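You operate a simulated robot arm through the tools that you are given. There is no shell and no other tool. Be economical: measure what you need, move in short steps, check, and stop when the job is done.

You run a simulated two-armed robot. Do the job below in one go: nothing can be reset, and whatever is moved stays where it is left.

JOB
Fill the big jar with sugar to its line and close it.
Fine: screw the lid of the big jar back on; two scoops from the open big sack with the zinc scoop, which ends on the table top.
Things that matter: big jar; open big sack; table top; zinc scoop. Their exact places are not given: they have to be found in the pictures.

Only the result counts: the job must be done as asked and must still hold three seconds after the hand-in. Knocking over, shifting, dropping, spilling or breaking anything else fails it. Lids that push on must go on centred and level and be pressed home; caps that screw on are set level and turned clockwise until they are tight.

ROBOT AND FRAMES
Two 7-joint arms with two-finger parallel grippers on one trunk, on a base that drives. Base frame: it is fixed to the floor where the robot stands at the start and does not move with it; the origin is under the middle of the robot, x ahead of it, y to its left, z up. Lengths are in mm, angles in degrees, forces in N, time in s.
The left shoulder is at the start at [70, 163, 1195], the right one opposite. Places, roughly: big jar (7x7x18 cm) [500, 100, 900]; open big sack [900, -1200, 500]; table top [900, 200, 800]; zinc scoop [1000, -1250, 500]. Payload 3.43 kg a hand.
The tool frame of a hand sits at the grasp point between the pads (the TCP): z along the fingers, y along the line on which they close. The tips reach 34 mm beyond it. The gripper opens to 128 mm. The fingers are 24 mm wide and 12 mm thick; the gripper's body (48 by 130 mm) begins 96 mm behind the TCP.
Orientation is that of the tool frame in the base frame, as a unit quaternion [x, y, z, w]. With the fingers straight down and closing along the base's y, the tool's x points along the base's -x, its y along +y and its z along -z.

CONTROLS
- The arms move only by the tool send_rows. It takes "left_series", "right_series" or both (then of equal length, played together; a hand with none holds still); each is a list that holds one entry, the list of rows, each a list of 6 numbers: the shift along the base's x, y, z in units of 500 mm (1.0 is 500 mm), then the turn, a rotation vector about the base's x, y, z in units of 90 degrees (1.0 is 90 degrees). In form: [[[tx, ty, tz, rx, ry, rz], ...]]. A call has 1 to 10 rows; each row is the pose to reach, as a shift and turn from the pose commanded when the call began. "left_jaw" and "right_jaw" are, for a hand that has rows, the closure, from 0 (fully open) to 1 (shut), set as the call begins (left out, the last holds). A call with a number of a shift or a turn outside -1 to 1 is refused whole. A row lasts 0.2 s, in which the tool goes at most 50 mm and 8.6 degrees; a call with a longer step from one row to the next is refused whole, and so is a gripper value outside its range. Where a pose cannot be reached the arm comes as near as it can. A force on the tool above 60 N (or 10 N above the force at the start of the call, whichever is more), or a blocked arm, ends the call early, and 0.2 s more pass. Each finger travels about 153 mm/s and halts on what it meets, pressing with about 36 N; the grip force reading is that of the motor and also rises with nothing between the fingers. The clock runs only during rows and for 0.2 s after the last one: add rows that repeat a pose to give the fingers time. It gives the time, the measured TCP pose, the force on the tool (base axes), the opening and the grip force at its end, in the units of the frame above (readings bear some noise), with the torque about the TCP (base axes, N m) and any sound that the robot's microphone picked up, and new pictures: "pictures" is both (left out), scene, wrist or none (wrist: the cameras of the hands that moved).
- Cameras (640 x 400 px; columns grow to the right, rows downward): "scene" is now at [132.2, 35.3, 1428.6]; the picture's right is [0.39, -0.92, 0.00], its down [-0.49, -0.20, -0.85] and it looks along [0.78, 0.33, -0.53] (base axes); focal length 214 px, centre (320, 200). "left" rides on the left gripper at [76, 11, -160] in its tool frame; the picture's right is [-0.15, 0.99, 0.00], its down [-0.88, -0.13, -0.46] and it looks along [-0.45, -0.07, 0.89] (tool axes); focal length 234 px, centre (320, 200). "right" rides on the right gripper at [76, -11, -160] in its tool frame; the picture's right is [0.15, 0.99, 0.00], its down [-0.88, 0.13, -0.46] and it looks along [-0.45, 0.07, 0.89] (tool axes); focal length 234 px, centre (320, 200).
- raise_lower(by): slides the trunk up (or, below 0, down) by that many mm; the arms and the scene camera ride with it, the base frame stays. It gives what a move gives, with no picture.
- steer(legs): drives the robot by 1 to 6 legs, each [ahead, left, turn to the left] in mm, mm and degrees, along the robot's own axes; the way and the turn of a leg run together, so that a leg with both is an arc; at most 1500 mm and 180 degrees a leg. The arms and the cameras ride along, it lands a little off, and it stops where it bumps. It gives what a move gives, and a new picture of the scene camera.
- pan_tilt(pan, tilt): turns the head with the scene camera to pan (to the left, within 86 degrees either way) and tilt (down, from -29 to 69), counted from straight ahead of the robot. It gives what a move gives, and a new picture of the scene camera.
- pixel_to_xyz(camera, pixels): for up to 12 pixels [column, row] of the newest picture of that camera ("zoom" is the newest enlarged one), the place [x, y, z] in the base frame of the surface seen there, good to about 3 mm. The clock stands still meanwhile.
- zoom(camera, box): a new picture of the part [left, top, right, bottom] of that camera's present view, enlarged. The clock stands still meanwhile.
- close_job(): hands the job in; it is judged then, once.

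Go step by step. Measure first, check grasps and placings, and put right what went wrong. The budget is 80 turns and 260 pictures, counting those below and the enlarged ones. Unless the task says otherwise, let go and move clear before handing in.

The tools are called after "Emit:" by a JSON object that holds its "fn" and its "kwargs". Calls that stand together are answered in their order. send_rows: Moves the arms, as the interface text tells. Its arguments: {"type":"object","properties":{"left_series":{"type":"array"},"left_jaw":{"type":"number"},"right_series":{"type":"array"},"right_jaw":{"type":"number"},"pictures":{"type":"string","enum":["both","scene","wrist","none"]}},"required":[]} The other tools are called the same way: raise_lower (by) slides the trunk up or down; steer (legs) drives the base; pan_tilt (pan, tilt) turns the head that bears the scene camera; pixel_to_xyz (camera, pixels) gives the place of the surface under pixels of a picture; zoom (camera, box) takes an enlarged picture of a part of a camera's view; close_job () hands the job in.

At the start:

```text
t: 0.0
left_position: [437.9, 341.3, 1330.7]
left_ee_rot: [0.0, 1.0, 0.0, 0.0]
left_force: [0.2, -0.2, 0.5]
left_wrist_torque: [-0.02, 0.0, -0.02]
left_opening: 127.9
left_grip_force: 0.1
right_position: [437.3, -56.1, 1280.9]
right_ee_rot: [0.0, 1.0, 0.001, 0.0]
right_force: [-0.1, -0.3, -0.5]
right_wrist_torque: [-0.04, -0.02, -0.01]
right_opening: 127.9
right_grip_force: 0.0
trunk travel left (down, up): [-675.0, 265.0]
robot x, y, heading: [0.0, -0.9, 0.2]
head pan, tilt: [22.7, 31.7]
```

scene: 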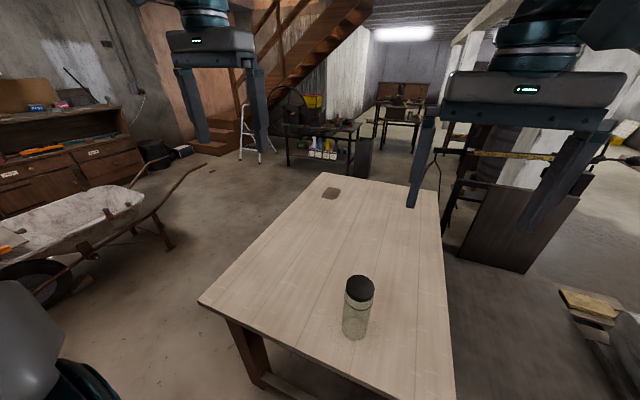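
right: 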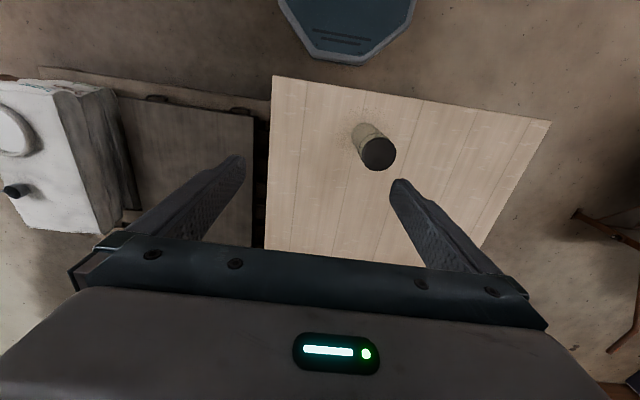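
left: 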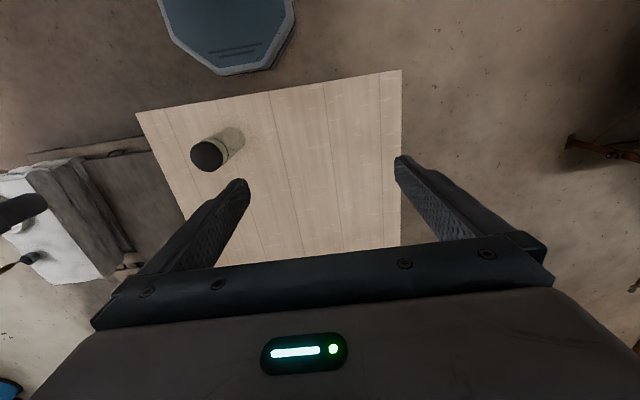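

The jar stands on the table with its dark lid near (360,288), and there is a patch at (331,193). I'll measure these and then look right for the sack.

Emit:
{"fn": "pixel_to_xyz", "kwargs": {"camera": "scene", "pixels": [[360, 284], [348, 292], [372, 292], [356, 335], [331, 193], [325, 173], [437, 192], [200, 300], [455, 398], [400, 250]]}}

Emit:
{"fn": "zoom", "kwargs": {"camera": "scene", "box": [300, 250, 420, 350]}}

Emit:
{"fn": "pan_tilt", "kwargs": {"pan": -50, "tilt": 35}}

```text
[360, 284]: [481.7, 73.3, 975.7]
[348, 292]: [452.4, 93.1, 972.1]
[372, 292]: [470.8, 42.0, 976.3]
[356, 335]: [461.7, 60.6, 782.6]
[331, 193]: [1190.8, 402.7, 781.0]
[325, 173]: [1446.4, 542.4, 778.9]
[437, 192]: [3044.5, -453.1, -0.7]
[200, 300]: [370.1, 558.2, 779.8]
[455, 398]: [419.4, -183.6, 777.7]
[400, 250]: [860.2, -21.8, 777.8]
```

```text
4.00 times, centred on (360, 300) of scene
```

zoom: 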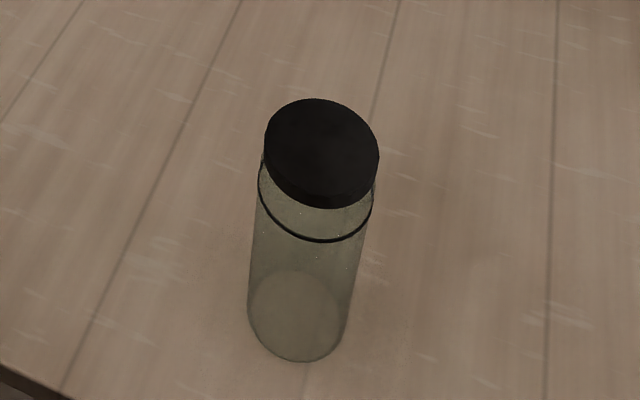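

```text
t: 1.4
left_position: [437.9, 342.2, 1330.1]
left_ee_rot: [-0.001, 1.0, 0.0, 0.0]
left_force: [-0.5, -0.1, 0.9]
left_wrist_torque: [0.01, -0.02, 0.02]
left_opening: 127.9
left_grip_force: 0.2
right_position: [437.9, -56.7, 1280.5]
right_ee_rot: [0.001, 1.0, 0.0, 0.001]
right_force: [-0.5, -0.2, 0.4]
right_wrist_torque: [-0.01, -0.05, 0.03]
right_opening: 128.3
right_grip_force: 0.1
trunk travel left (down, up): [-675.0, 265.0]
robot x, y, heading: [-0.4, 3.2, 0.2]
head pan, tilt: [-50.0, 35.0]
```

scene: 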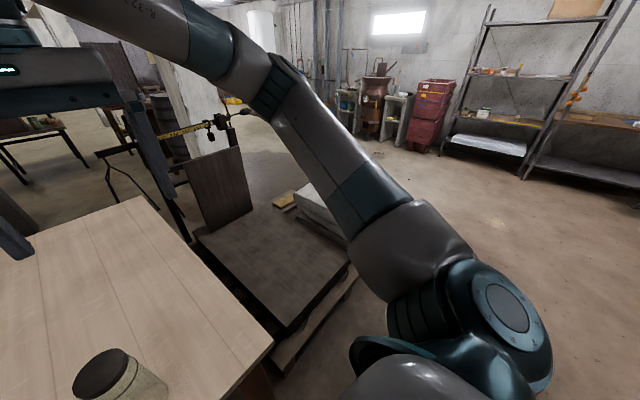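

The lid top is at z≈976 and the table at z≈779. The sack is behind the right arm, and the wrist view shows a white block with a round opening at (15,130), so I'll look closer.

Emit:
{"fn": "zoom", "kwargs": {"camera": "right", "box": [0, 60, 160, 260]}}

Emit:
{"fn": "zoom", "kwargs": {"camera": "left", "box": [0, 140, 160, 300]}}

Emit:
{"fn": "pixel_to_xyz", "kwargs": {"camera": "right", "pixels": [[15, 130], [15, 190], [60, 120], [90, 210], [5, 205], [180, 180], [120, 200], [250, 120], [60, 75]]}}

Emit:
{"fn": "pixel_to_xyz", "kwargs": {"camera": "left", "pixels": [[20, 210], [30, 258], [12, 225], [60, 250], [5, 265]]}}

```text
2.00 times, centred on (80, 160) of right
```

zoom: 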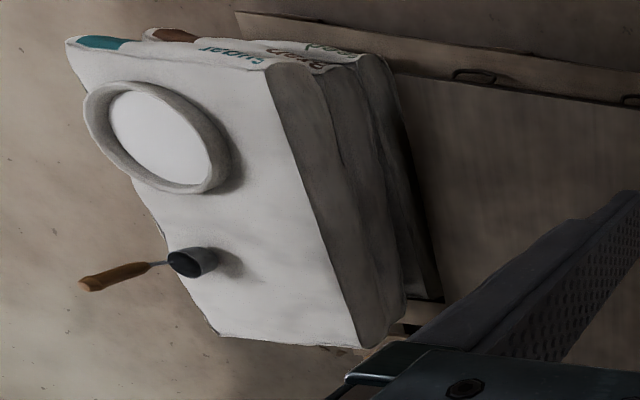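

```text
2.50 times, centred on (80, 220) of left
```

zoom: 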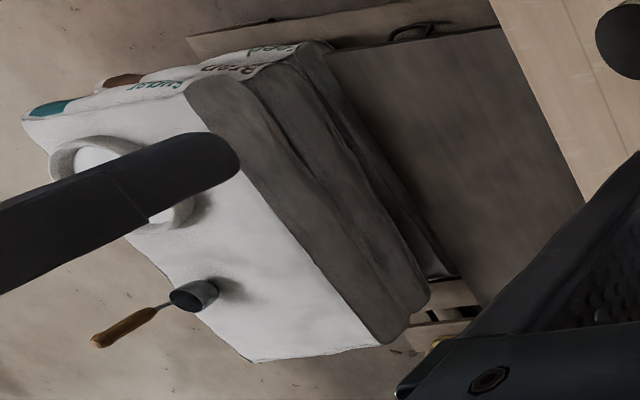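

```text
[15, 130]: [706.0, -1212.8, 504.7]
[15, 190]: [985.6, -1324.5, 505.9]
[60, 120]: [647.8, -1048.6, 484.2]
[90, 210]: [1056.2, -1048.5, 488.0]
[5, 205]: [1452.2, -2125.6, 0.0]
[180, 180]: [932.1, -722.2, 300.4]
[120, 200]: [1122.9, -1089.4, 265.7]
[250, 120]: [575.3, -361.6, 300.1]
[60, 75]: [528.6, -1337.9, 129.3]
```

```text
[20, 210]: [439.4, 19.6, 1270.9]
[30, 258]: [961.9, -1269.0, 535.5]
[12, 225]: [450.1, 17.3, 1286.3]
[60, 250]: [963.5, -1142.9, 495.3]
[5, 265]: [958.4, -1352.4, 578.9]
```

The sack has a ring mouth with sugar near (700,-1210,500), and the scoop lies on the sack near (970,-1290). First I need to open the jar, so I'll measure the lid accurately in the wrist pictures.

Emit:
{"fn": "zoom", "kwargs": {"camera": "right", "box": [330, 110, 410, 180]}}

Emit:
{"fn": "pixel_to_xyz", "kwargs": {"camera": "right", "pixels": [[379, 154], [362, 154], [395, 152], [378, 137], [380, 170], [356, 132]]}}

Emit:
{"fn": "pixel_to_xyz", "kwargs": {"camera": "left", "pixels": [[207, 156], [192, 156], [222, 156], [207, 142], [207, 170], [240, 137]]}}

Emit:
{"fn": "pan_tilt", "kwargs": {"pan": 10, "tilt": 50}}

```text
5.71 times, centred on (370, 145) of right
```

zoom: 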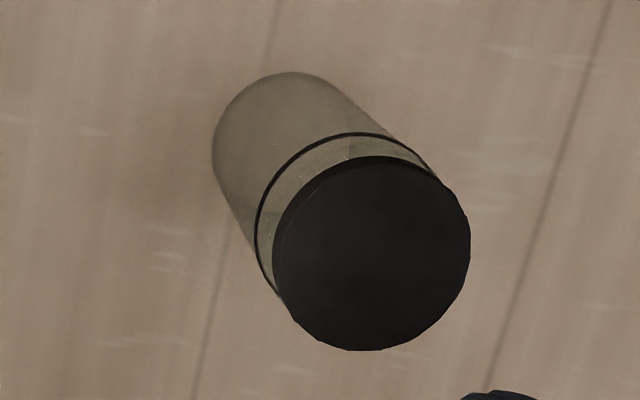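

```text
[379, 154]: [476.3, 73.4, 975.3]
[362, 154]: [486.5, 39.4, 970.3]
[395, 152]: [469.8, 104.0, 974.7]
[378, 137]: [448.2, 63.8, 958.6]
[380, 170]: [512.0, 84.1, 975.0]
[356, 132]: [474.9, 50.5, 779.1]
```

```text
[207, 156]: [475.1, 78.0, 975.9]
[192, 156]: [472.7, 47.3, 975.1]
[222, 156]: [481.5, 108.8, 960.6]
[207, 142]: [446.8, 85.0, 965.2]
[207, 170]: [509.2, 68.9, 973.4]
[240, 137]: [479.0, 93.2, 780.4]
```

```text
t: 2.8
left_position: [438.4, 342.3, 1331.3]
left_ee_rot: [0.0, 1.0, 0.001, 0.0]
left_force: [-0.5, 0.5, -0.1]
left_wrist_torque: [0.03, 0.0, -0.02]
left_opening: 127.9
left_grip_force: 0.0
right_position: [436.9, -56.4, 1280.8]
right_ee_rot: [0.0, 1.0, 0.001, 0.0]
right_force: [-0.1, -0.7, 0.5]
right_wrist_torque: [0.0, 0.0, 0.0]
right_opening: 128.0
right_grip_force: 0.1
trunk travel left (down, up): [-675.0, 265.0]
robot x, y, heading: [-0.9, 1.8, 0.1]
head pan, tilt: [10.0, 50.0]
```

scene: 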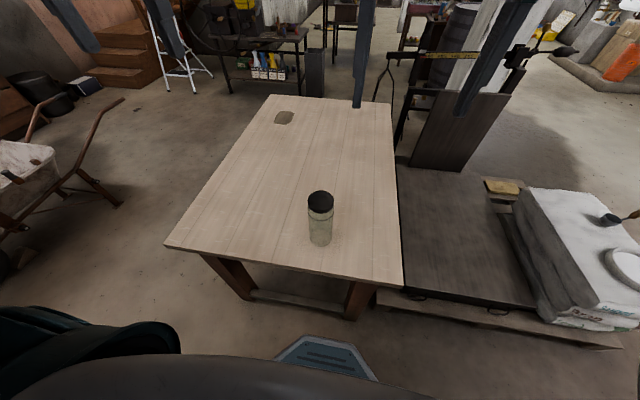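

The lid centre is about (477,75), with its top at 975. I'll bring the right hand to a horizontal pose pointing along +y to hold the jar body.

Emit:
{"fn": "send_rows", "kwargs": {"right_series": [[[0.008, -0.038, -0.02, 0.0549, 0.0549, -0.0549], [0.016, -0.076, -0.04, 0.1098, 0.1098, -0.1098], [0.024, -0.114, -0.06, 0.1647, 0.1647, -0.1647], [0.032, -0.152, -0.08, 0.2196, 0.2196, -0.2196], [0.04, -0.19, -0.1, 0.2745, 0.2745, -0.2745], [0.048, -0.228, -0.12, 0.3294, 0.3294, -0.3294], [0.056, -0.266, -0.14, 0.3843, 0.3843, -0.3843], [0.064, -0.304, -0.16, 0.4392, 0.4392, -0.4392], [0.072, -0.342, -0.18, 0.4941, 0.4941, -0.4941], [0.08, -0.38, -0.2, 0.549, 0.549, -0.549]]], "right_jaw": 0, "pictures": "scene"}}

```text
t: 5.0
left_position: [439.0, 341.0, 1331.0]
left_ee_rot: [0.0, 1.0, 0.001, 0.0]
left_force: [-0.2, -1.1, -0.3]
left_wrist_torque: [0.06, 0.01, 0.01]
left_opening: 127.9
left_grip_force: 0.1
right_position: [478.3, -248.6, 1181.2]
right_ee_rot: [0.392, 0.733, 0.393, -0.393]
right_force: [0.4, 0.2, 0.2]
right_wrist_torque: [-0.01, 0.01, 0.0]
right_opening: 128.2
right_grip_force: 0.0
trunk travel left (down, up): [-675.0, 265.0]
robot x, y, heading: [-2.3, 0.3, -0.1]
head pan, tilt: [10.0, 50.0]
```

scene: 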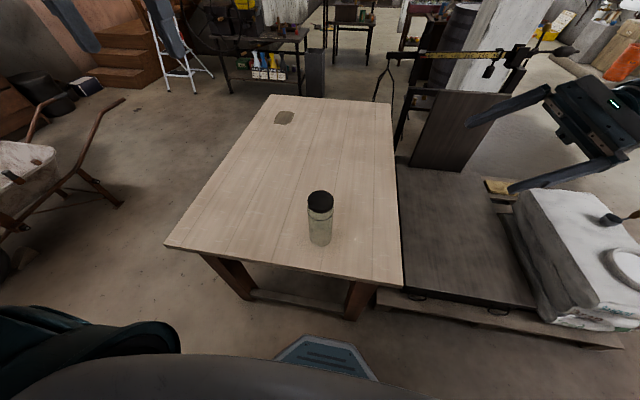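

The right hand is turning as planned and its fingers point toward the jar side. I'll finish the turn and descend to jar-body height at a stand-off.

Emit:
{"fn": "send_rows", "kwargs": {"right_series": [[[0, 0, -0.06, 0.0549, 0.0549, -0.0549], [0, 0, -0.12, 0.1098, 0.1098, -0.1098], [0, 0, -0.18, 0.1647, 0.1647, -0.1647], [0, 0, -0.24, 0.2207, 0.2207, -0.2207], [0, 0.03, -0.32, 0.2207, 0.2207, -0.2207], [0, 0.06, -0.4, 0.2207, 0.2207, -0.2207], [0, 0.1, -0.48, 0.2207, 0.2207, -0.2207], [0, 0.14, -0.56, 0.2207, 0.2207, -0.2207], [0, 0.18, -0.632, 0.2207, 0.2207, -0.2207], [0, 0.2, -0.632, 0.2207, 0.2207, -0.2207]]], "pictures": "both"}}

```text
refused: row 4 steps farther than a row can; nothing moved
```

Emit:
{"fn": "send_rows", "kwargs": {"right_series": [[[0, 0, -0.06, 0.0549, 0.0549, -0.0549], [0, 0, -0.12, 0.1098, 0.1098, -0.1098], [0, 0, -0.18, 0.1647, 0.1647, -0.1647], [0, 0, -0.24, 0.2196, 0.2196, -0.2196], [0, 0.03, -0.32, 0.2207, 0.2207, -0.2207], [0, 0.06, -0.4, 0.2207, 0.2207, -0.2207], [0, 0.1, -0.48, 0.2207, 0.2207, -0.2207], [0, 0.14, -0.56, 0.2207, 0.2207, -0.2207], [0, 0.18, -0.632, 0.2207, 0.2207, -0.2207], [0, 0.2, -0.632, 0.2207, 0.2207, -0.2207]]], "pictures": "both"}}

```text
t: 7.2
left_position: [439.1, 342.3, 1330.2]
left_ee_rot: [0.0, 1.0, 0.0, 0.0]
left_force: [-0.2, 0.3, -0.1]
left_wrist_torque: [0.0, -0.02, 0.0]
left_opening: 128.0
left_grip_force: 0.1
right_position: [476.9, -146.3, 865.0]
right_ee_rot: [0.501, 0.499, 0.5, -0.5]
right_force: [-0.4, -0.3, 1.2]
right_wrist_torque: [-0.01, 0.03, 0.0]
right_opening: 128.0
right_grip_force: 0.0
trunk travel left (down, up): [-675.0, 265.0]
robot x, y, heading: [2.0, -0.1, -0.2]
head pan, tilt: [10.0, 50.0]
```

scene: 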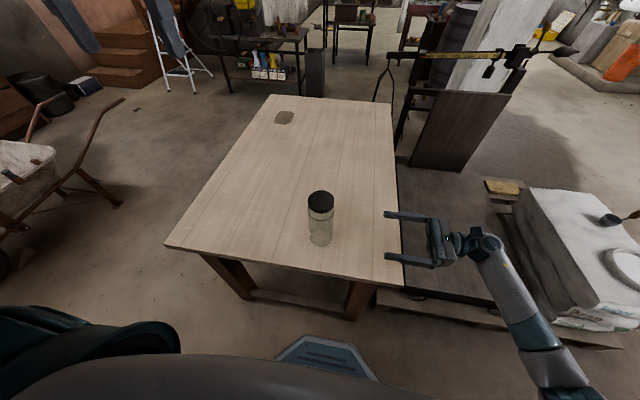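
right: 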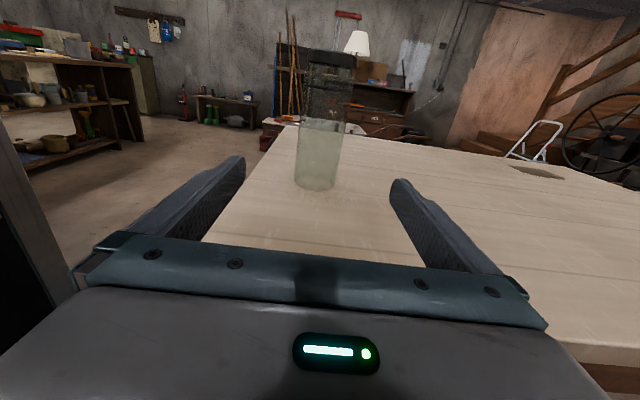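

The jar is centred between the right fingers around (318,160). I'll move in around it while the left hand comes above the lid, turned -81° as wind-up for unscrewing.

Emit:
{"fn": "send_rows", "kwargs": {"right_series": [[[0, 0.05, 0, 0, 0, 0], [0, 0.1, 0, 0, 0, 0], [0, 0.15, 0, 0, 0, 0], [0, 0.2, 0, 0, 0, 0], [0, 0.25, 0, 0, 0, 0], [0, 0.3, 0, 0, 0, 0], [0, 0.35, 0, 0, 0, 0], [0, 0.4, 0, 0, 0, 0], [0, 0.436, 0, 0, 0, 0], [0, 0.436, 0, 0, 0, 0]]], "left_series": [[[0.0076, -0.0534, -0.05, 0, 0, -0.09], [0.0152, -0.1068, -0.1, 0, 0, -0.18], [0.0228, -0.1602, -0.15, 0, 0, -0.27], [0.0304, -0.2136, -0.2, 0, 0, -0.36], [0.038, -0.267, -0.25, 0, 0, -0.45], [0.0456, -0.3204, -0.3, 0, 0, -0.54], [0.0532, -0.3738, -0.35, 0, 0, -0.63], [0.0608, -0.4272, -0.4, 0, 0, -0.72], [0.0684, -0.4806, -0.45, 0, 0, -0.81], [0.076, -0.534, -0.5, 0, 0, -0.9]]], "pictures": "both"}}

```text
t: 9.3
left_position: [456.4, 113.3, 1115.2]
left_ee_rot: [0.607, 0.795, 0.001, 0.001]
left_force: [-0.7, -0.5, 0.4]
left_wrist_torque: [0.0, -0.04, 0.0]
left_opening: 128.1
left_grip_force: 0.1
left hand out of reach, approached as far as the arm can: row 9, 10
right_position: [476.4, 71.3, 866.3]
right_ee_rot: [0.5, 0.5, 0.5, -0.5]
right_force: [-0.6, 0.5, 0.3]
right_wrist_torque: [-0.03, 0.02, 0.0]
right_opening: 128.0
right_grip_force: 0.1
trunk travel left (down, up): [-675.0, 265.0]
robot x, y, heading: [-2.9, -1.7, 0.1]
head pan, tilt: [10.0, 50.0]
```

scene: 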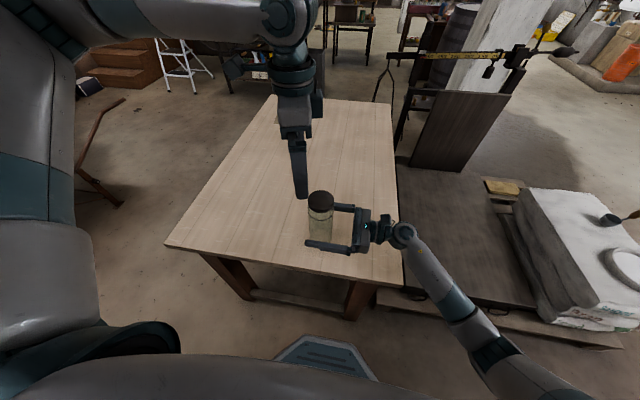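
right: 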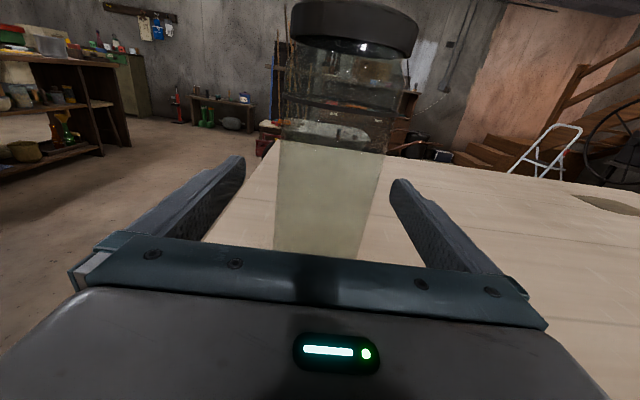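
left: 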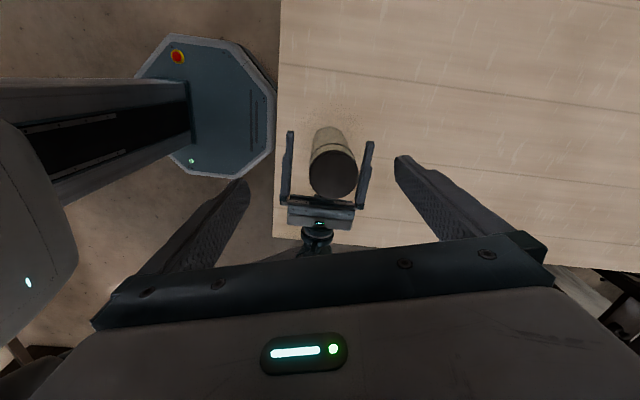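

The jar body lies between the right fingers, and the left hand hit its reach limit near -75° yaw. I'll close the right hand on the jar and ease the left yaw back to about -60° above the lid.

Emit:
{"fn": "send_rows", "kwargs": {"right_series": [[[0, 0, 0, 0, 0, 0], [0, 0, 0, 0, 0, 0], [0, 0, 0, 0, 0, 0], [0, 0, 0, 0, 0, 0], [0, 0, 0, 0, 0, 0]]], "right_jaw": 1, "left_series": [[[0, 0, 0, 0, 0, 0.08], [0, 0, 0, 0, 0, 0.16], [0, 0, 0, 0, 0, 0.23], [0, 0, 0, 0, 0, 0.23], [0, 0, 0, 0, 0, 0.23]]], "pictures": "both"}}

```text
t: 10.6
left_position: [456.5, 114.7, 1114.7]
left_ee_rot: [0.453, 0.892, 0.0, -0.001]
left_force: [-0.8, -0.3, -0.1]
left_wrist_torque: [0.0, 0.0, 0.01]
left_opening: 127.7
left_grip_force: 0.0
right_position: [478.6, 72.7, 865.3]
right_ee_rot: [-0.501, -0.5, -0.499, 0.501]
right_force: [0.0, 1.1, 0.5]
right_wrist_torque: [0.01, 0.1, 0.04]
right_opening: 70.1
right_grip_force: 36.1
trunk travel left (down, up): [-675.0, 265.0]
robot x, y, heading: [0.5, -1.2, -0.1]
head pan, tilt: [10.0, 50.0]
```

scene: 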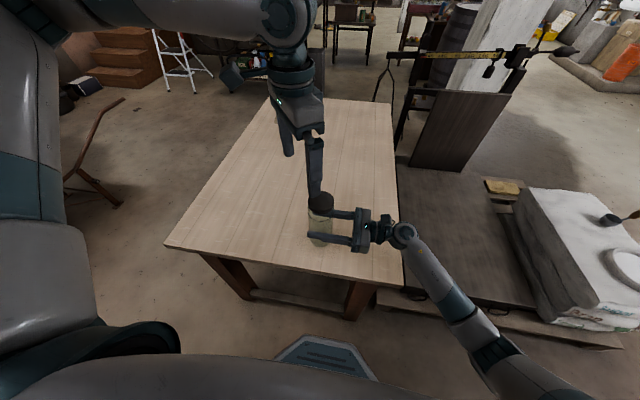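
right: 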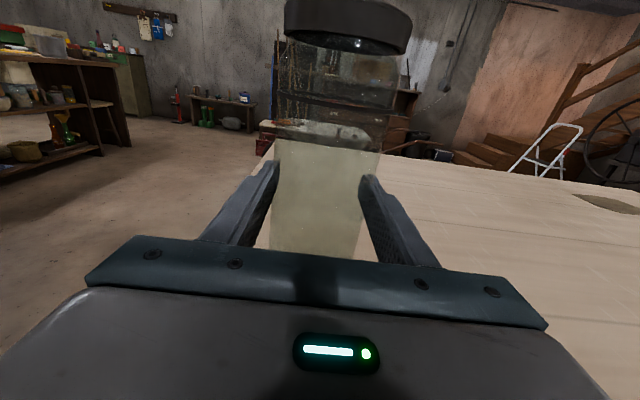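
left: 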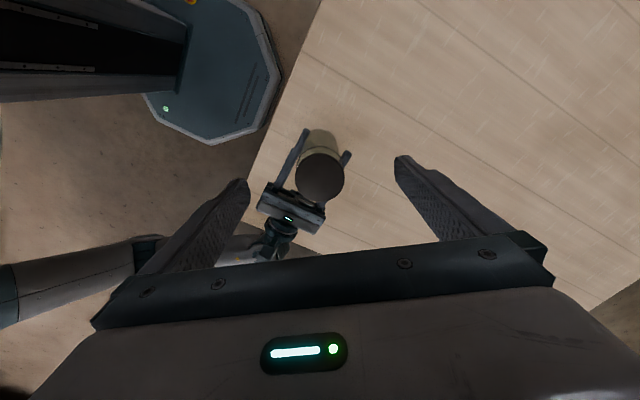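

The jar is gripped at 70 mm. I'll re-measure the lid in the new left picture.

Emit:
{"fn": "pixel_to_xyz", "kwargs": {"camera": "left", "pixels": [[322, 178], [301, 178], [342, 178], [322, 158], [322, 198]]}}

Emit:
{"fn": "zoom", "kwargs": {"camera": "left", "box": [260, 120, 380, 220]}}

Emit:
{"fn": "zoom", "kwargs": {"camera": "right", "box": [240, 0, 440, 130]}}

Emit:
{"fn": "pixel_to_xyz", "kwargs": {"camera": "right", "pixels": [[348, 8], [348, 30], [348, 45], [335, 105]]}}

```text
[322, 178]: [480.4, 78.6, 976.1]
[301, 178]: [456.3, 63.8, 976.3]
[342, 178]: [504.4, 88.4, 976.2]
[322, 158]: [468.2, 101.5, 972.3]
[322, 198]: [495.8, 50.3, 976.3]
```

```text
4.00 times, centred on (320, 170) of left
```

zoom: 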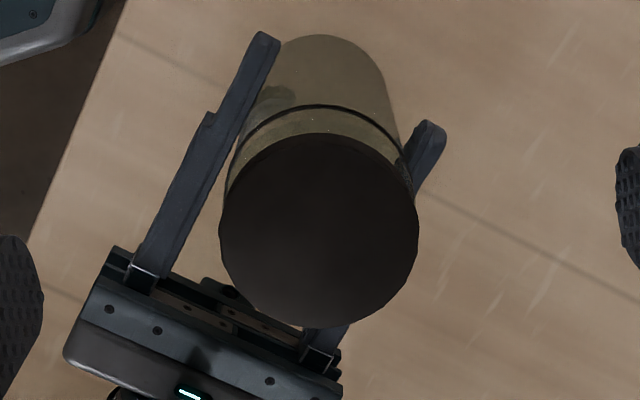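

```text
3.08 times, centred on (340, 65) of right
```

zoom: 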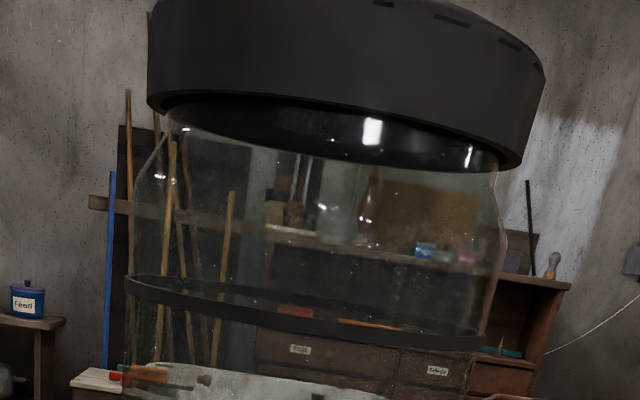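

```text
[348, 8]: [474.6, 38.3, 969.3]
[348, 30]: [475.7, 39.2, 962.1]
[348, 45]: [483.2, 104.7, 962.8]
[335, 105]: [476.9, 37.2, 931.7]
```

The lid spans z≈957–976 with its centre at about (479.5,76.5), and the line is at z≈932. The left hand goes down over the lid with its tips at about 950.

Emit:
{"fn": "send_rows", "kwargs": {"left_series": [[[0.0225, -0.0385, 0, 0, 0, 0], [0.045, -0.076, 0, 0, 0, 0], [0.046, -0.076, -0.06, 0, 0, 0], [0.046, -0.076, -0.12, 0, 0, 0], [0.046, -0.076, -0.18, 0, 0, 0], [0.046, -0.076, -0.22, 0, 0, 0], [0.046, -0.076, -0.262, 0, 0, 0], [0.046, -0.076, -0.262, 0, 0, 0]]], "pictures": "both"}}

```text
t: 12.3
left_position: [472.9, 129.8, 1000.7]
left_ee_rot: [0.452, 0.892, -0.001, 0.0]
left_force: [-0.3, -0.1, -0.5]
left_wrist_torque: [0.01, 0.01, 0.01]
left_opening: 127.8
left_grip_force: 0.1
left hand out of reach, approached as far as the arm can: row 1, 2, 3, 4, 5, 6, 7, 8
right_position: [478.1, 72.0, 865.5]
right_ee_rot: [0.5, 0.5, 0.499, -0.5]
right_force: [0.5, -0.1, -0.6]
right_wrist_torque: [0.01, 0.0, -0.02]
right_opening: 70.0
right_grip_force: 36.4
trunk travel left (down, up): [-675.0, 265.0]
robot x, y, heading: [-1.2, 3.2, -0.2]
head pan, tilt: [10.0, 50.0]
```

scene: 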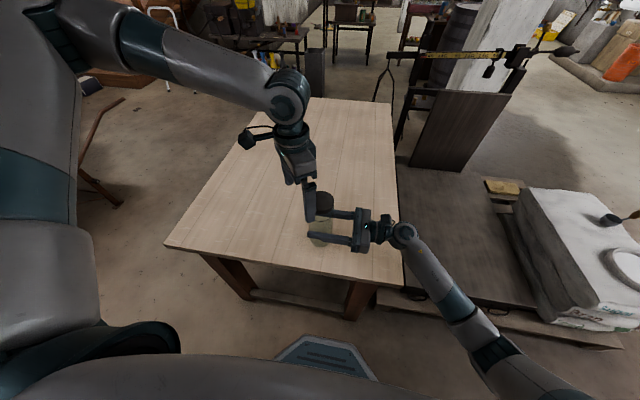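
left: 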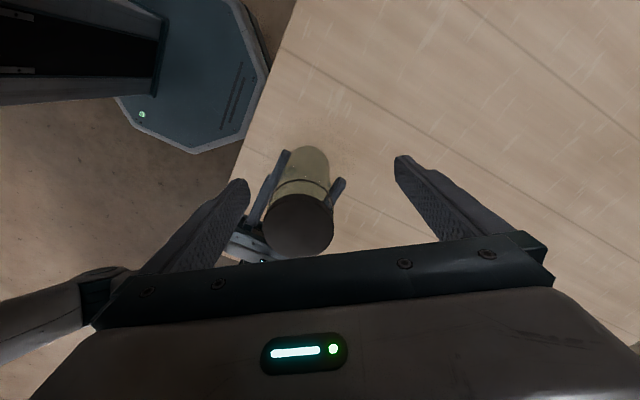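

The left hand stops about 54 mm short in y at this yaw. I'll lift it, unwind the yaw to about 0, and see whether it then reaches over the lid.

Emit:
{"fn": "send_rows", "kwargs": {"left_series": [[[0, 0, 0.07, 0, 0, 0], [0, 0, 0.14, 0, 0, 0.08], [0, 0, 0.14, 0, 0, 0.16], [0, 0, 0.14, 0, 0, 0.25], [0, 0, 0.14, 0, 0, 0.34], [0, 0, 0.14, 0, 0, 0.43], [0, 0, 0.14, 0, 0, 0.52], [0, 0, 0.14, 0, 0, 0.6], [0.006, -0.053, 0.14, 0, 0, 0.6], [0.013, -0.107, 0.14, 0, 0, 0.6]]], "pictures": "wrist"}}

```text
t: 14.6
left_position: [473.1, 120.6, 1070.4]
left_ee_rot: [-0.002, 1.0, 0.0, 0.0]
left_force: [-0.8, -0.7, -0.1]
left_wrist_torque: [0.01, -0.01, -0.01]
left_opening: 128.1
left_grip_force: 0.0
left hand out of reach, approached as far as the arm can: row 9, 10
right_position: [478.0, 72.7, 864.4]
right_ee_rot: [0.501, 0.499, 0.5, -0.5]
right_force: [0.8, -0.6, -0.3]
right_wrist_torque: [-0.01, 0.02, 0.0]
right_opening: 70.3
right_grip_force: 36.0
trunk travel left (down, up): [-675.0, 265.0]
robot x, y, heading: [-0.8, -0.4, -0.3]
head pan, tilt: [10.0, 50.0]
```

left: 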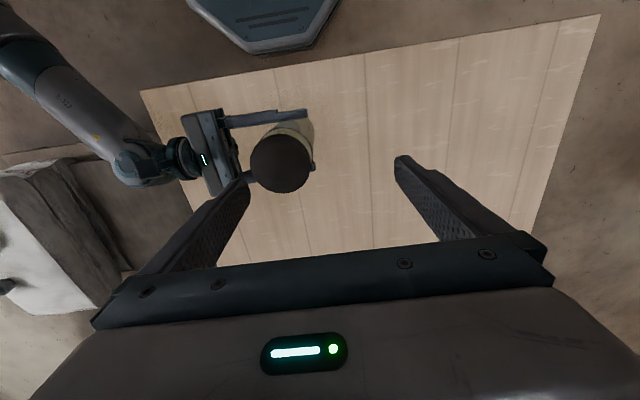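

The left hand cannot come further right than y≈120, so the robot must stand further right. I'll open the right hand and drive 85 mm to the right, which backs the open fingers straight out along y.

Emit:
{"fn": "send_rows", "kwargs": {"right_series": [[[0, 0, 0, 0, 0, 0], [0, 0, 0, 0, 0, 0], [0, 0, 0, 0, 0, 0], [0, 0, 0, 0, 0, 0]]], "right_jaw": 0, "pictures": "none"}}

Emit:
{"fn": "steer", "kwargs": {"legs": [[0, -85, 0]]}}

```text
t: 15.6
left_position: [473.6, 119.4, 1069.8]
left_ee_rot: [-0.002, 1.0, -0.001, 0.0]
left_force: [-0.1, -0.1, 0.0]
left_wrist_torque: [0.02, -0.01, 0.02]
left_opening: 127.8
left_grip_force: 0.1
right_position: [477.9, 71.5, 866.0]
right_ee_rot: [0.501, 0.499, 0.5, -0.5]
right_force: [0.6, -0.5, -0.2]
right_wrist_torque: [0.0, 0.04, -0.01]
right_opening: 127.7
right_grip_force: 0.1
trunk travel left (down, up): [-675.0, 265.0]
robot x, y, heading: [-2.6, -0.8, 0.2]
head pan, tilt: [10.0, 50.0]
```

```text
t: 16.6
left_position: [473.7, 34.9, 1070.9]
left_ee_rot: [-0.002, 1.0, 0.0, 0.0]
left_force: [0.2, 0.6, -0.5]
left_wrist_torque: [0.04, -0.01, 0.02]
left_opening: 127.9
left_grip_force: 0.0
right_position: [478.9, -12.2, 865.7]
right_ee_rot: [-0.5, -0.5, -0.5, 0.501]
right_force: [-1.0, 0.4, 0.1]
right_wrist_torque: [0.01, 0.01, -0.01]
right_opening: 127.8
right_grip_force: 0.1
trunk travel left (down, up): [-675.0, 265.0]
robot x, y, heading: [-3.1, -85.5, -0.1]
head pan, tilt: [10.0, 50.0]
```

scene: 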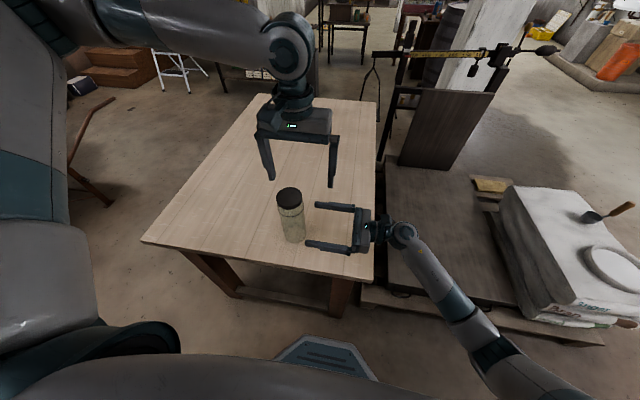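

The right hand backed out cleanly. I'll advance the right hand onto the jar again and close it, while the left goes above the lid with a -63° yaw.

Emit:
{"fn": "send_rows", "kwargs": {"right_series": [[[0, 0.05, 0, 0, 0, 0], [0, 0.1, 0, 0, 0, 0], [0, 0.15, 0, 0, 0, 0], [0, 0.168, 0, 0, 0, 0], [0, 0.168, 0, 0, 0, 0], [0, 0.168, 0, 0, 0, 0], [0, 0.168, 0, 0, 0, 0], [0, 0.168, 0, 0, 0, 0]]], "left_series": [[[0.003, 0.02, 0, 0, 0, -0.09], [0.006, 0.04, 0, 0, 0, -0.18], [0.009, 0.06, 0, 0, 0, -0.27], [0.012, 0.083, 0, 0, 0, -0.36], [0.012, 0.083, 0, 0, 0, -0.45], [0.012, 0.083, 0, 0, 0, -0.54], [0.012, 0.083, 0, 0, 0, -0.63], [0.012, 0.083, 0, 0, 0, -0.7]]], "pictures": "wrist"}}

Emit:
{"fn": "send_rows", "kwargs": {"right_series": [[[0, 0, 0, 0, 0, 0], [0, 0, 0, 0, 0, 0], [0, 0, 0, 0, 0, 0], [0, 0, 0, 0, 0, 0]]], "right_jaw": 1, "pictures": "wrist"}}

```text
t: 18.4
left_position: [479.0, 77.0, 1070.6]
left_ee_rot: [0.523, 0.852, 0.0, 0.0]
left_force: [0.0, 0.9, -0.8]
left_wrist_torque: [-0.01, 0.01, -0.01]
left_opening: 128.2
left_grip_force: 0.0
right_position: [477.9, 71.2, 864.9]
right_ee_rot: [0.5, 0.5, 0.5, -0.5]
right_force: [0.1, 0.8, 0.2]
right_wrist_torque: [0.04, -0.01, -0.01]
right_opening: 127.9
right_grip_force: 0.0
trunk travel left (down, up): [-675.0, 265.0]
robot x, y, heading: [-2.2, -85.9, -0.0]
head pan, tilt: [10.0, 50.0]
```

right: 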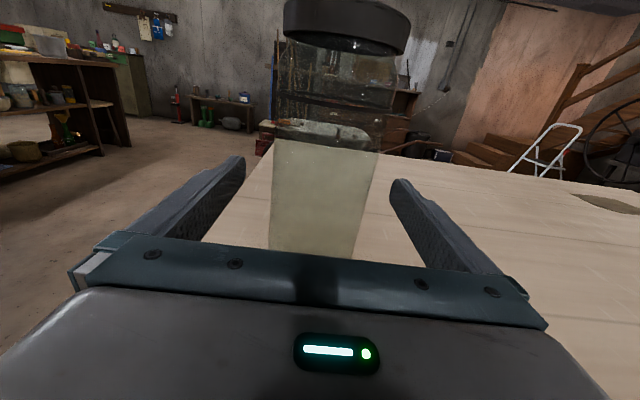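
left: 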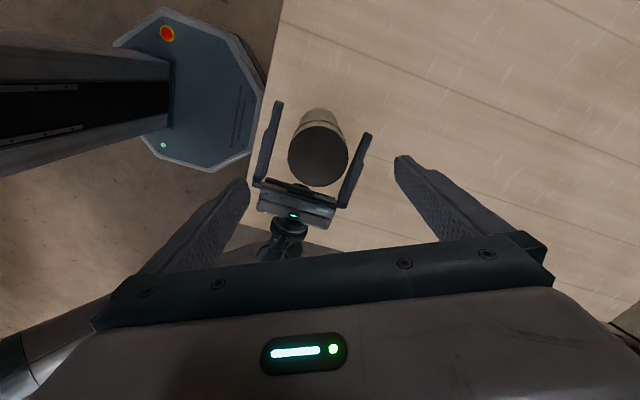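

```text
t: 19.4
left_position: [480.2, 76.0, 1071.1]
left_ee_rot: [0.521, 0.854, 0.001, 0.0]
left_force: [-0.3, -0.6, 0.8]
left_wrist_torque: [0.02, 0.03, 0.01]
left_opening: 127.7
left_grip_force: 0.0
right_position: [478.0, 71.4, 865.0]
right_ee_rot: [0.501, 0.499, 0.5, -0.5]
right_force: [-1.1, -0.1, -0.3]
right_wrist_torque: [0.0, 0.05, -0.03]
right_opening: 70.1
right_grip_force: 36.0
trunk travel left (down, up): [-675.0, 265.0]
robot x, y, heading: [0.5, -82.4, -0.0]
head pan, tilt: [10.0, 50.0]
```

right: 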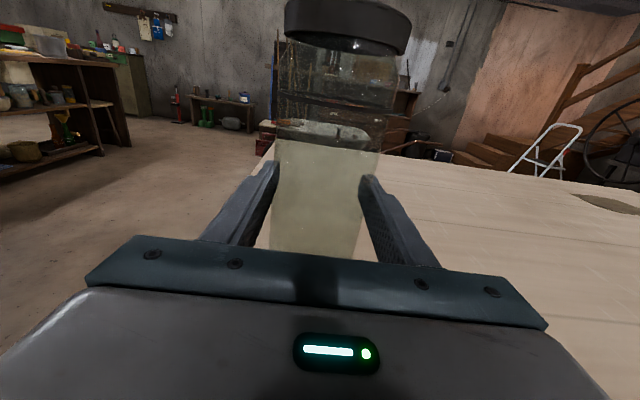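

The jar is held again, and the left hand is over the lid at (480,76). I'll descend to z≈985 and then close on the lid.

Emit:
{"fn": "send_rows", "kwargs": {"left_series": [[[0, 0, -0.06, 0, 0, 0], [0, 0, -0.12, 0, 0, 0], [0, 0, -0.172, 0, 0, 0], [0, 0, -0.172, 0, 0, 0]]], "pictures": "wrist"}}

Emit:
{"fn": "send_rows", "kwargs": {"left_series": [[[0, 0, 0, 0, 0, 0], [0, 0, 0, 0, 0, 0], [0, 0, 0, 0, 0, 0], [0, 0, 0, 0, 0, 0]]], "left_jaw": 1, "pictures": "wrist"}}

```text
t: 20.4
left_position: [478.7, 76.8, 983.5]
left_ee_rot: [0.522, 0.853, 0.0, 0.0]
left_force: [0.4, -0.8, 0.5]
left_wrist_torque: [0.0, 0.02, 0.02]
left_opening: 128.0
left_grip_force: 0.0
right_position: [478.7, 71.1, 865.5]
right_ee_rot: [0.501, 0.499, 0.5, -0.5]
right_force: [0.6, 0.2, 0.1]
right_wrist_torque: [0.03, -0.04, -0.04]
right_opening: 70.0
right_grip_force: 35.3
trunk travel left (down, up): [-675.0, 265.0]
robot x, y, heading: [-1.6, -86.2, -0.2]
head pan, tilt: [10.0, 50.0]
```

left: 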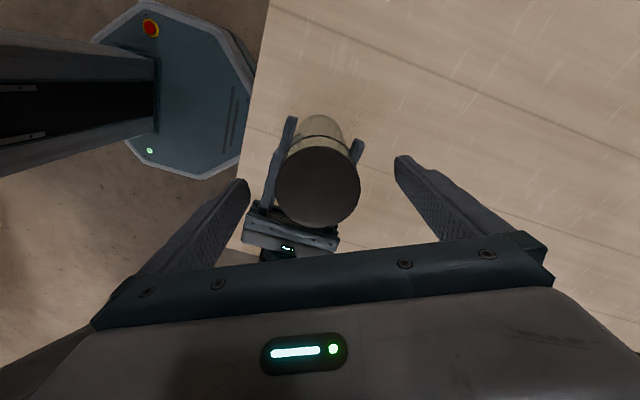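

```text
t: 21.4
left_position: [479.4, 77.0, 984.0]
left_ee_rot: [0.522, 0.853, -0.002, 0.001]
left_force: [-17.4, -14.5, 8.5]
left_wrist_torque: [-0.86, 0.97, 0.28]
left_opening: 67.0
left_grip_force: 35.8
right_position: [479.8, 72.0, 865.0]
right_ee_rot: [0.501, 0.499, 0.5, -0.5]
right_force: [18.1, 16.2, -0.2]
right_wrist_torque: [-0.57, 0.8, -0.4]
right_opening: 70.1
right_grip_force: 36.2
trunk travel left (down, up): [-675.0, 265.0]
robot x, y, heading: [-2.7, -85.3, 0.1]
head pan, tilt: [10.0, 50.0]
```

left: 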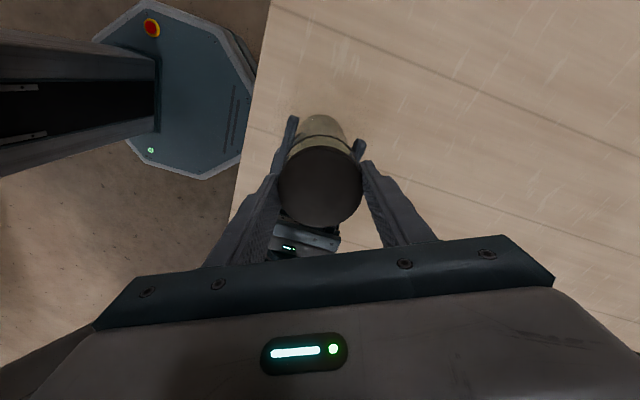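

The lid is gripped at 67 mm with a sideways load of about 22 N, so the hand is a little off centre. I'll ease it by a few mm.

Emit:
{"fn": "send_rows", "kwargs": {"left_series": [[[-0.003, -0.0025, 0, 0, 0, 0], [-0.006, -0.005, 0, 0, 0, 0], [-0.006, -0.005, 0, 0, 0, 0]]], "pictures": "none"}}

```text
t: 22.2
left_position: [477.0, 75.5, 983.9]
left_ee_rot: [0.52, 0.854, 0.001, 0.001]
left_force: [-1.7, 6.8, 8.8]
left_wrist_torque: [-0.12, 0.19, 0.58]
left_opening: 67.1
left_grip_force: 35.7
right_position: [477.4, 70.0, 865.7]
right_ee_rot: [-0.5, -0.5, -0.5, 0.5]
right_force: [6.1, -7.4, 1.0]
right_wrist_torque: [0.78, -0.68, -0.49]
right_opening: 69.7
right_grip_force: 36.1
trunk travel left (down, up): [-675.0, 265.0]
robot x, y, heading: [0.4, -84.7, 0.0]
head pan, tilt: [10.0, 50.0]
```

The load is small now. I'll test an anticlockwise turn of about 32°.

Emit:
{"fn": "send_rows", "kwargs": {"left_series": [[[0, 0, 0, 0, 0, 0.09], [0, 0, 0, 0, 0, 0.18], [0, 0, 0, 0, 0, 0.27], [0, 0, 0.001, 0, 0, 0.36]]], "pictures": "wrist"}}

```text
t: 23.2
left_position: [475.4, 73.2, 985.1]
left_ee_rot: [0.261, 0.965, -0.001, 0.001]
left_force: [-11.0, -14.6, 14.3]
left_wrist_torque: [-0.97, 0.72, -0.09]
left_opening: 66.8
left_grip_force: 36.5
right_position: [477.4, 72.2, 864.7]
right_ee_rot: [-0.5, -0.499, -0.5, 0.501]
right_force: [8.5, 12.7, -0.3]
right_wrist_torque: [-0.56, 0.66, 0.16]
right_opening: 69.6
right_grip_force: 36.1
trunk travel left (down, up): [-675.0, 265.0]
robot x, y, heading: [-1.9, -83.7, -0.1]
head pan, tilt: [10.0, 50.0]
```

left: 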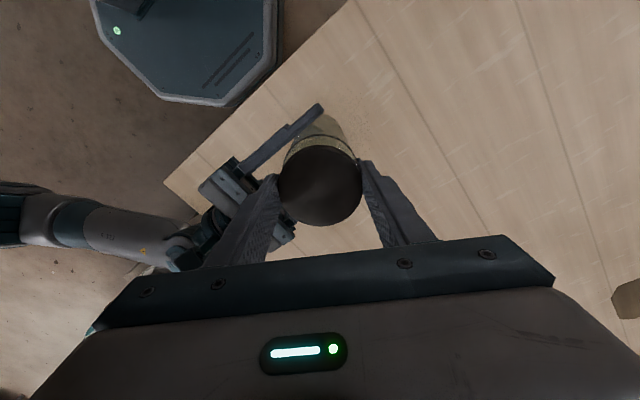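

The vertical load is rising, so the lid seems to be unscrewing. I'll keep turning another 81° with a small rise.

Emit:
{"fn": "send_rows", "kwargs": {"left_series": [[[-0.001, -0.002, 0.001, 0, 0, 0.09], [-0.002, -0.003, 0.002, 0, 0, 0.18], [-0.002, -0.003, 0.003, 0, 0, 0.27], [-0.002, -0.003, 0.004, 0, 0, 0.36], [-0.002, -0.003, 0.005, 0, 0, 0.45], [-0.002, -0.003, 0.006, 0, 0, 0.54], [-0.002, -0.003, 0.007, 0, 0, 0.63], [-0.002, -0.003, 0.008, 0, 0, 0.72], [-0.002, -0.003, 0.009, 0, 0, 0.81], [-0.002, -0.003, 0.01, 0, 0, 0.9]]], "pictures": "wrist"}}

```text
t: 25.4
left_position: [475.1, 73.0, 990.0]
left_ee_rot: [-0.428, 0.904, -0.001, 0.0]
left_force: [2.3, -14.1, -23.5]
left_wrist_torque: [-1.14, -0.09, 0.01]
left_opening: 66.8
left_grip_force: 35.4
right_position: [477.8, 71.8, 866.2]
right_ee_rot: [-0.499, -0.5, -0.5, 0.501]
right_force: [-2.2, 14.2, 19.7]
right_wrist_torque: [-0.65, -0.09, 0.05]
right_opening: 69.2
right_grip_force: 36.1
trunk travel left (down, up): [-675.0, 265.0]
robot x, y, heading: [2.0, -85.9, 0.2]
head pan, tilt: [10.0, 50.0]
```

left: 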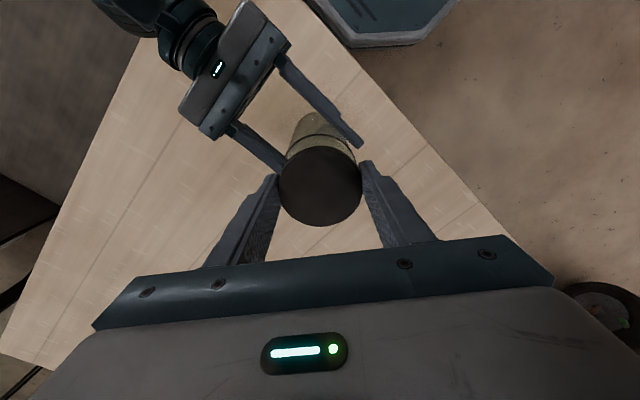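

The hand was pulled up too much (-23 N), so the thread pitch is small. I'll lower it 2 mm and keep turning.

Emit:
{"fn": "send_rows", "kwargs": {"left_series": [[[0, 0, -0.002, 0, 0, 0.09], [0, 0.0, -0.004, 0, 0, 0.18], [0, 0, -0.004, 0, 0, 0.27], [0, 0, -0.004, 0, 0, 0.36], [0, 0, -0.004, 0, 0, 0.45], [0, 0, -0.003, 0, 0, 0.54], [0, 0, -0.003, 0, 0, 0.63], [0, 0, -0.003, 0, 0, 0.72], [0, 0, -0.003, 0, 0, 0.81], [0, 0, -0.003, 0, 0, 0.9]]], "pictures": "wrist"}}

```text
t: 27.6
left_position: [514.8, 199.4, 1031.1]
left_ee_rot: [0.906, -0.424, -0.001, 0.025]
left_force: [-1.1, 1.4, 0.2]
left_wrist_torque: [-0.04, -0.02, 0.01]
left_opening: 0.1
left_grip_force: 33.4
left hand out of reach, approached as far as the arm can: row 6, 7, 8, 9, 10
right_position: [476.8, 71.4, 863.5]
right_ee_rot: [0.502, 0.501, 0.499, -0.499]
right_force: [-0.3, 0.0, -4.7]
right_wrist_torque: [-0.3, 0.0, 0.0]
right_opening: 69.4
right_grip_force: 36.0
trunk travel left (down, up): [-675.0, 265.0]
robot x, y, heading: [-1.5, -85.3, -0.1]
head pan, tilt: [10.0, 50.0]
```

left: 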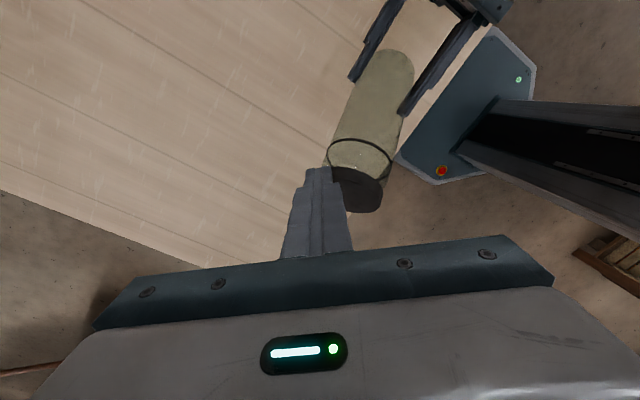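

The wrist ran out of range near +100° yaw and slid off the lid. The lid is still on and the jar is still held at 69 mm. I'll open the left hand, lift it, and unwind in the other direction.

Emit:
{"fn": "send_rows", "kwargs": {"left_series": [[[0, 0, 0.06, 0, 0, -0.06], [0, 0, 0.08, 0, 0, -0.15], [0, 0, 0.08, 0, 0, -0.24], [0, 0, 0.08, 0, 0, -0.33], [0, 0, 0.08, 0, 0, -0.42], [-0.01, -0.04, 0.08, 0, 0, -0.51], [-0.02, -0.08, 0.08, 0, 0, -0.6], [-0.04, -0.13, 0.08, 0, 0, -0.69], [-0.06, -0.19, 0.08, 0, 0, -0.78], [-0.0776, -0.25, 0.08, 0, 0, -0.87]]], "left_jaw": 0, "pictures": "none"}}

Emit:
{"fn": "send_rows", "kwargs": {"left_series": [[[0, 0, 0, 0, 0, -0.09], [0, 0, 0, 0, 0, -0.18], [0, 0, 0, 0, 0, -0.27], [0, 0, 0, 0, 0, -0.36], [0, 0, 0, 0, 0, -0.45], [0, 0, 0, 0, 0, -0.54], [0, 0, 0, 0, 0, -0.63], [0, 0, 0, 0, 0, -0.72], [0, 0, 0, 0, 0, -0.81], [0, 0, 0, 0, 0, -0.9]]], "pictures": "both"}}

```text
t: 29.8
left_position: [478.0, 72.4, 1068.2]
left_ee_rot: [-0.433, 0.901, 0.017, -0.021]
left_force: [0.0, -0.3, -0.5]
left_wrist_torque: [0.0, 0.04, 0.0]
left_opening: 127.9
left_grip_force: 0.0
right_position: [480.7, 71.0, 864.8]
right_ee_rot: [0.501, 0.499, 0.5, -0.5]
right_force: [-0.2, -0.5, -4.3]
right_wrist_torque: [-0.28, 0.0, -0.01]
right_opening: 69.2
right_grip_force: 36.4
trunk travel left (down, up): [-675.0, 265.0]
robot x, y, heading: [0.5, -86.2, -0.1]
head pan, tilt: [10.0, 50.0]
```

```text
t: 32.0
left_position: [476.5, 71.9, 1069.1]
left_ee_rot: [0.256, 0.966, 0.027, -0.004]
left_force: [-0.6, -0.4, -0.6]
left_wrist_torque: [0.0, 0.01, -0.03]
left_opening: 128.1
left_grip_force: 0.0
right_position: [478.7, 72.0, 865.0]
right_ee_rot: [-0.5, -0.5, -0.5, 0.5]
right_force: [-0.2, 0.5, -4.4]
right_wrist_torque: [-0.3, -0.02, -0.01]
right_opening: 69.1
right_grip_force: 36.1
trunk travel left (down, up): [-675.0, 265.0]
robot x, y, heading: [3.1, -87.3, -0.3]
head pan, tilt: [10.0, 50.0]
```

scene: 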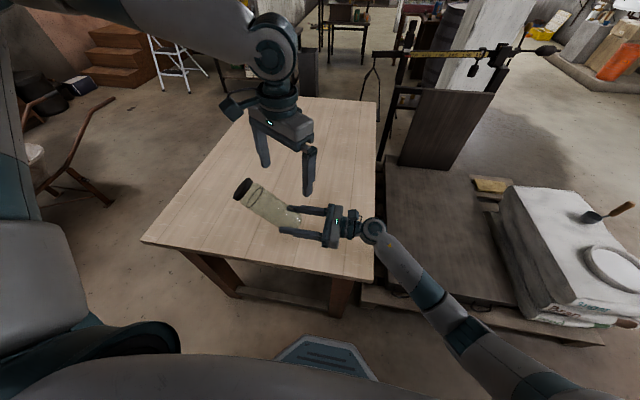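
left: 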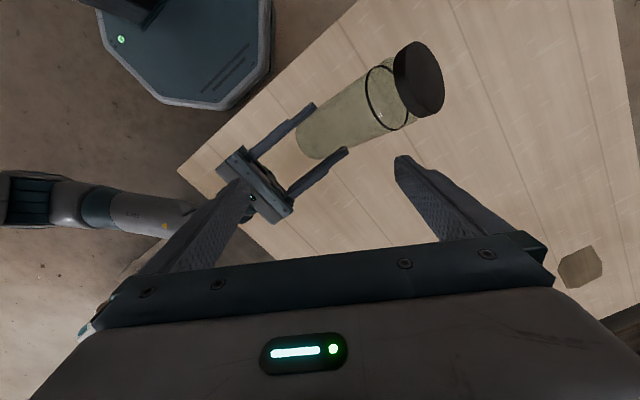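

The slip tilted the jar over in the right grip, and the lid now points toward +y near (243,190). I'll look closely and measure before righting it.

Emit:
{"fn": "zoom", "kwargs": {"camera": "left", "box": [270, 20, 470, 180]}}

Emit:
{"fn": "zoom", "kwargs": {"camera": "scene", "box": [220, 150, 360, 260]}}

Emit:
{"fn": "pixel_to_xyz", "kwargs": {"camera": "left", "pixels": [[425, 80], [400, 50], [438, 110], [410, 122], [385, 100], [330, 130], [305, 150]]}}

Emit:
{"fn": "pixel_to_xyz", "kwargs": {"camera": "scene", "pixels": [[243, 189], [237, 195], [252, 180], [248, 200], [298, 218], [290, 230]]}}

```text
2.50 times, centred on (370, 100) of left
```

zoom: 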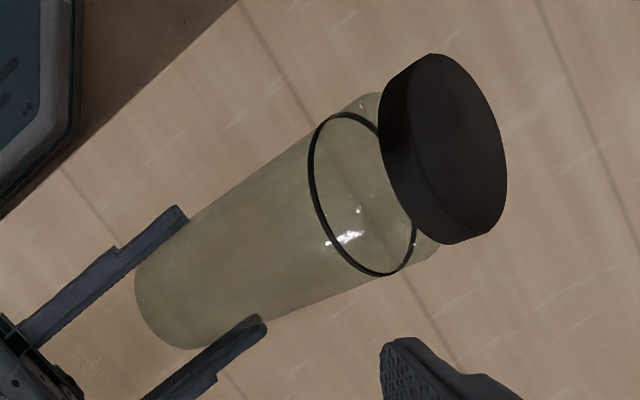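

```text
3.64 times, centred on (290, 205) of scene
```

zoom: 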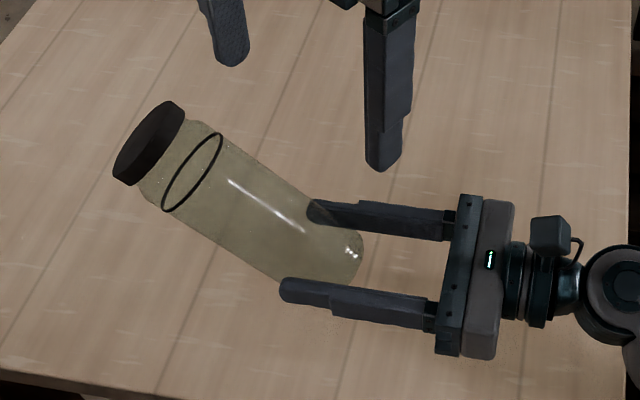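

```text
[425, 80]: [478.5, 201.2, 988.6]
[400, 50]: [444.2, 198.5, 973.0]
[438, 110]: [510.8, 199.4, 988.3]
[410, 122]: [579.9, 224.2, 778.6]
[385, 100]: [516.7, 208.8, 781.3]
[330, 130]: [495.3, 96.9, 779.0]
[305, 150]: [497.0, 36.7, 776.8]
```

```text
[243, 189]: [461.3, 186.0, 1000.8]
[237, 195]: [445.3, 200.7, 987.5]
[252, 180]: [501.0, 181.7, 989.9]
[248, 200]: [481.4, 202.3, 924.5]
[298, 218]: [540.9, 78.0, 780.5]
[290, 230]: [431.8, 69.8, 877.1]
```

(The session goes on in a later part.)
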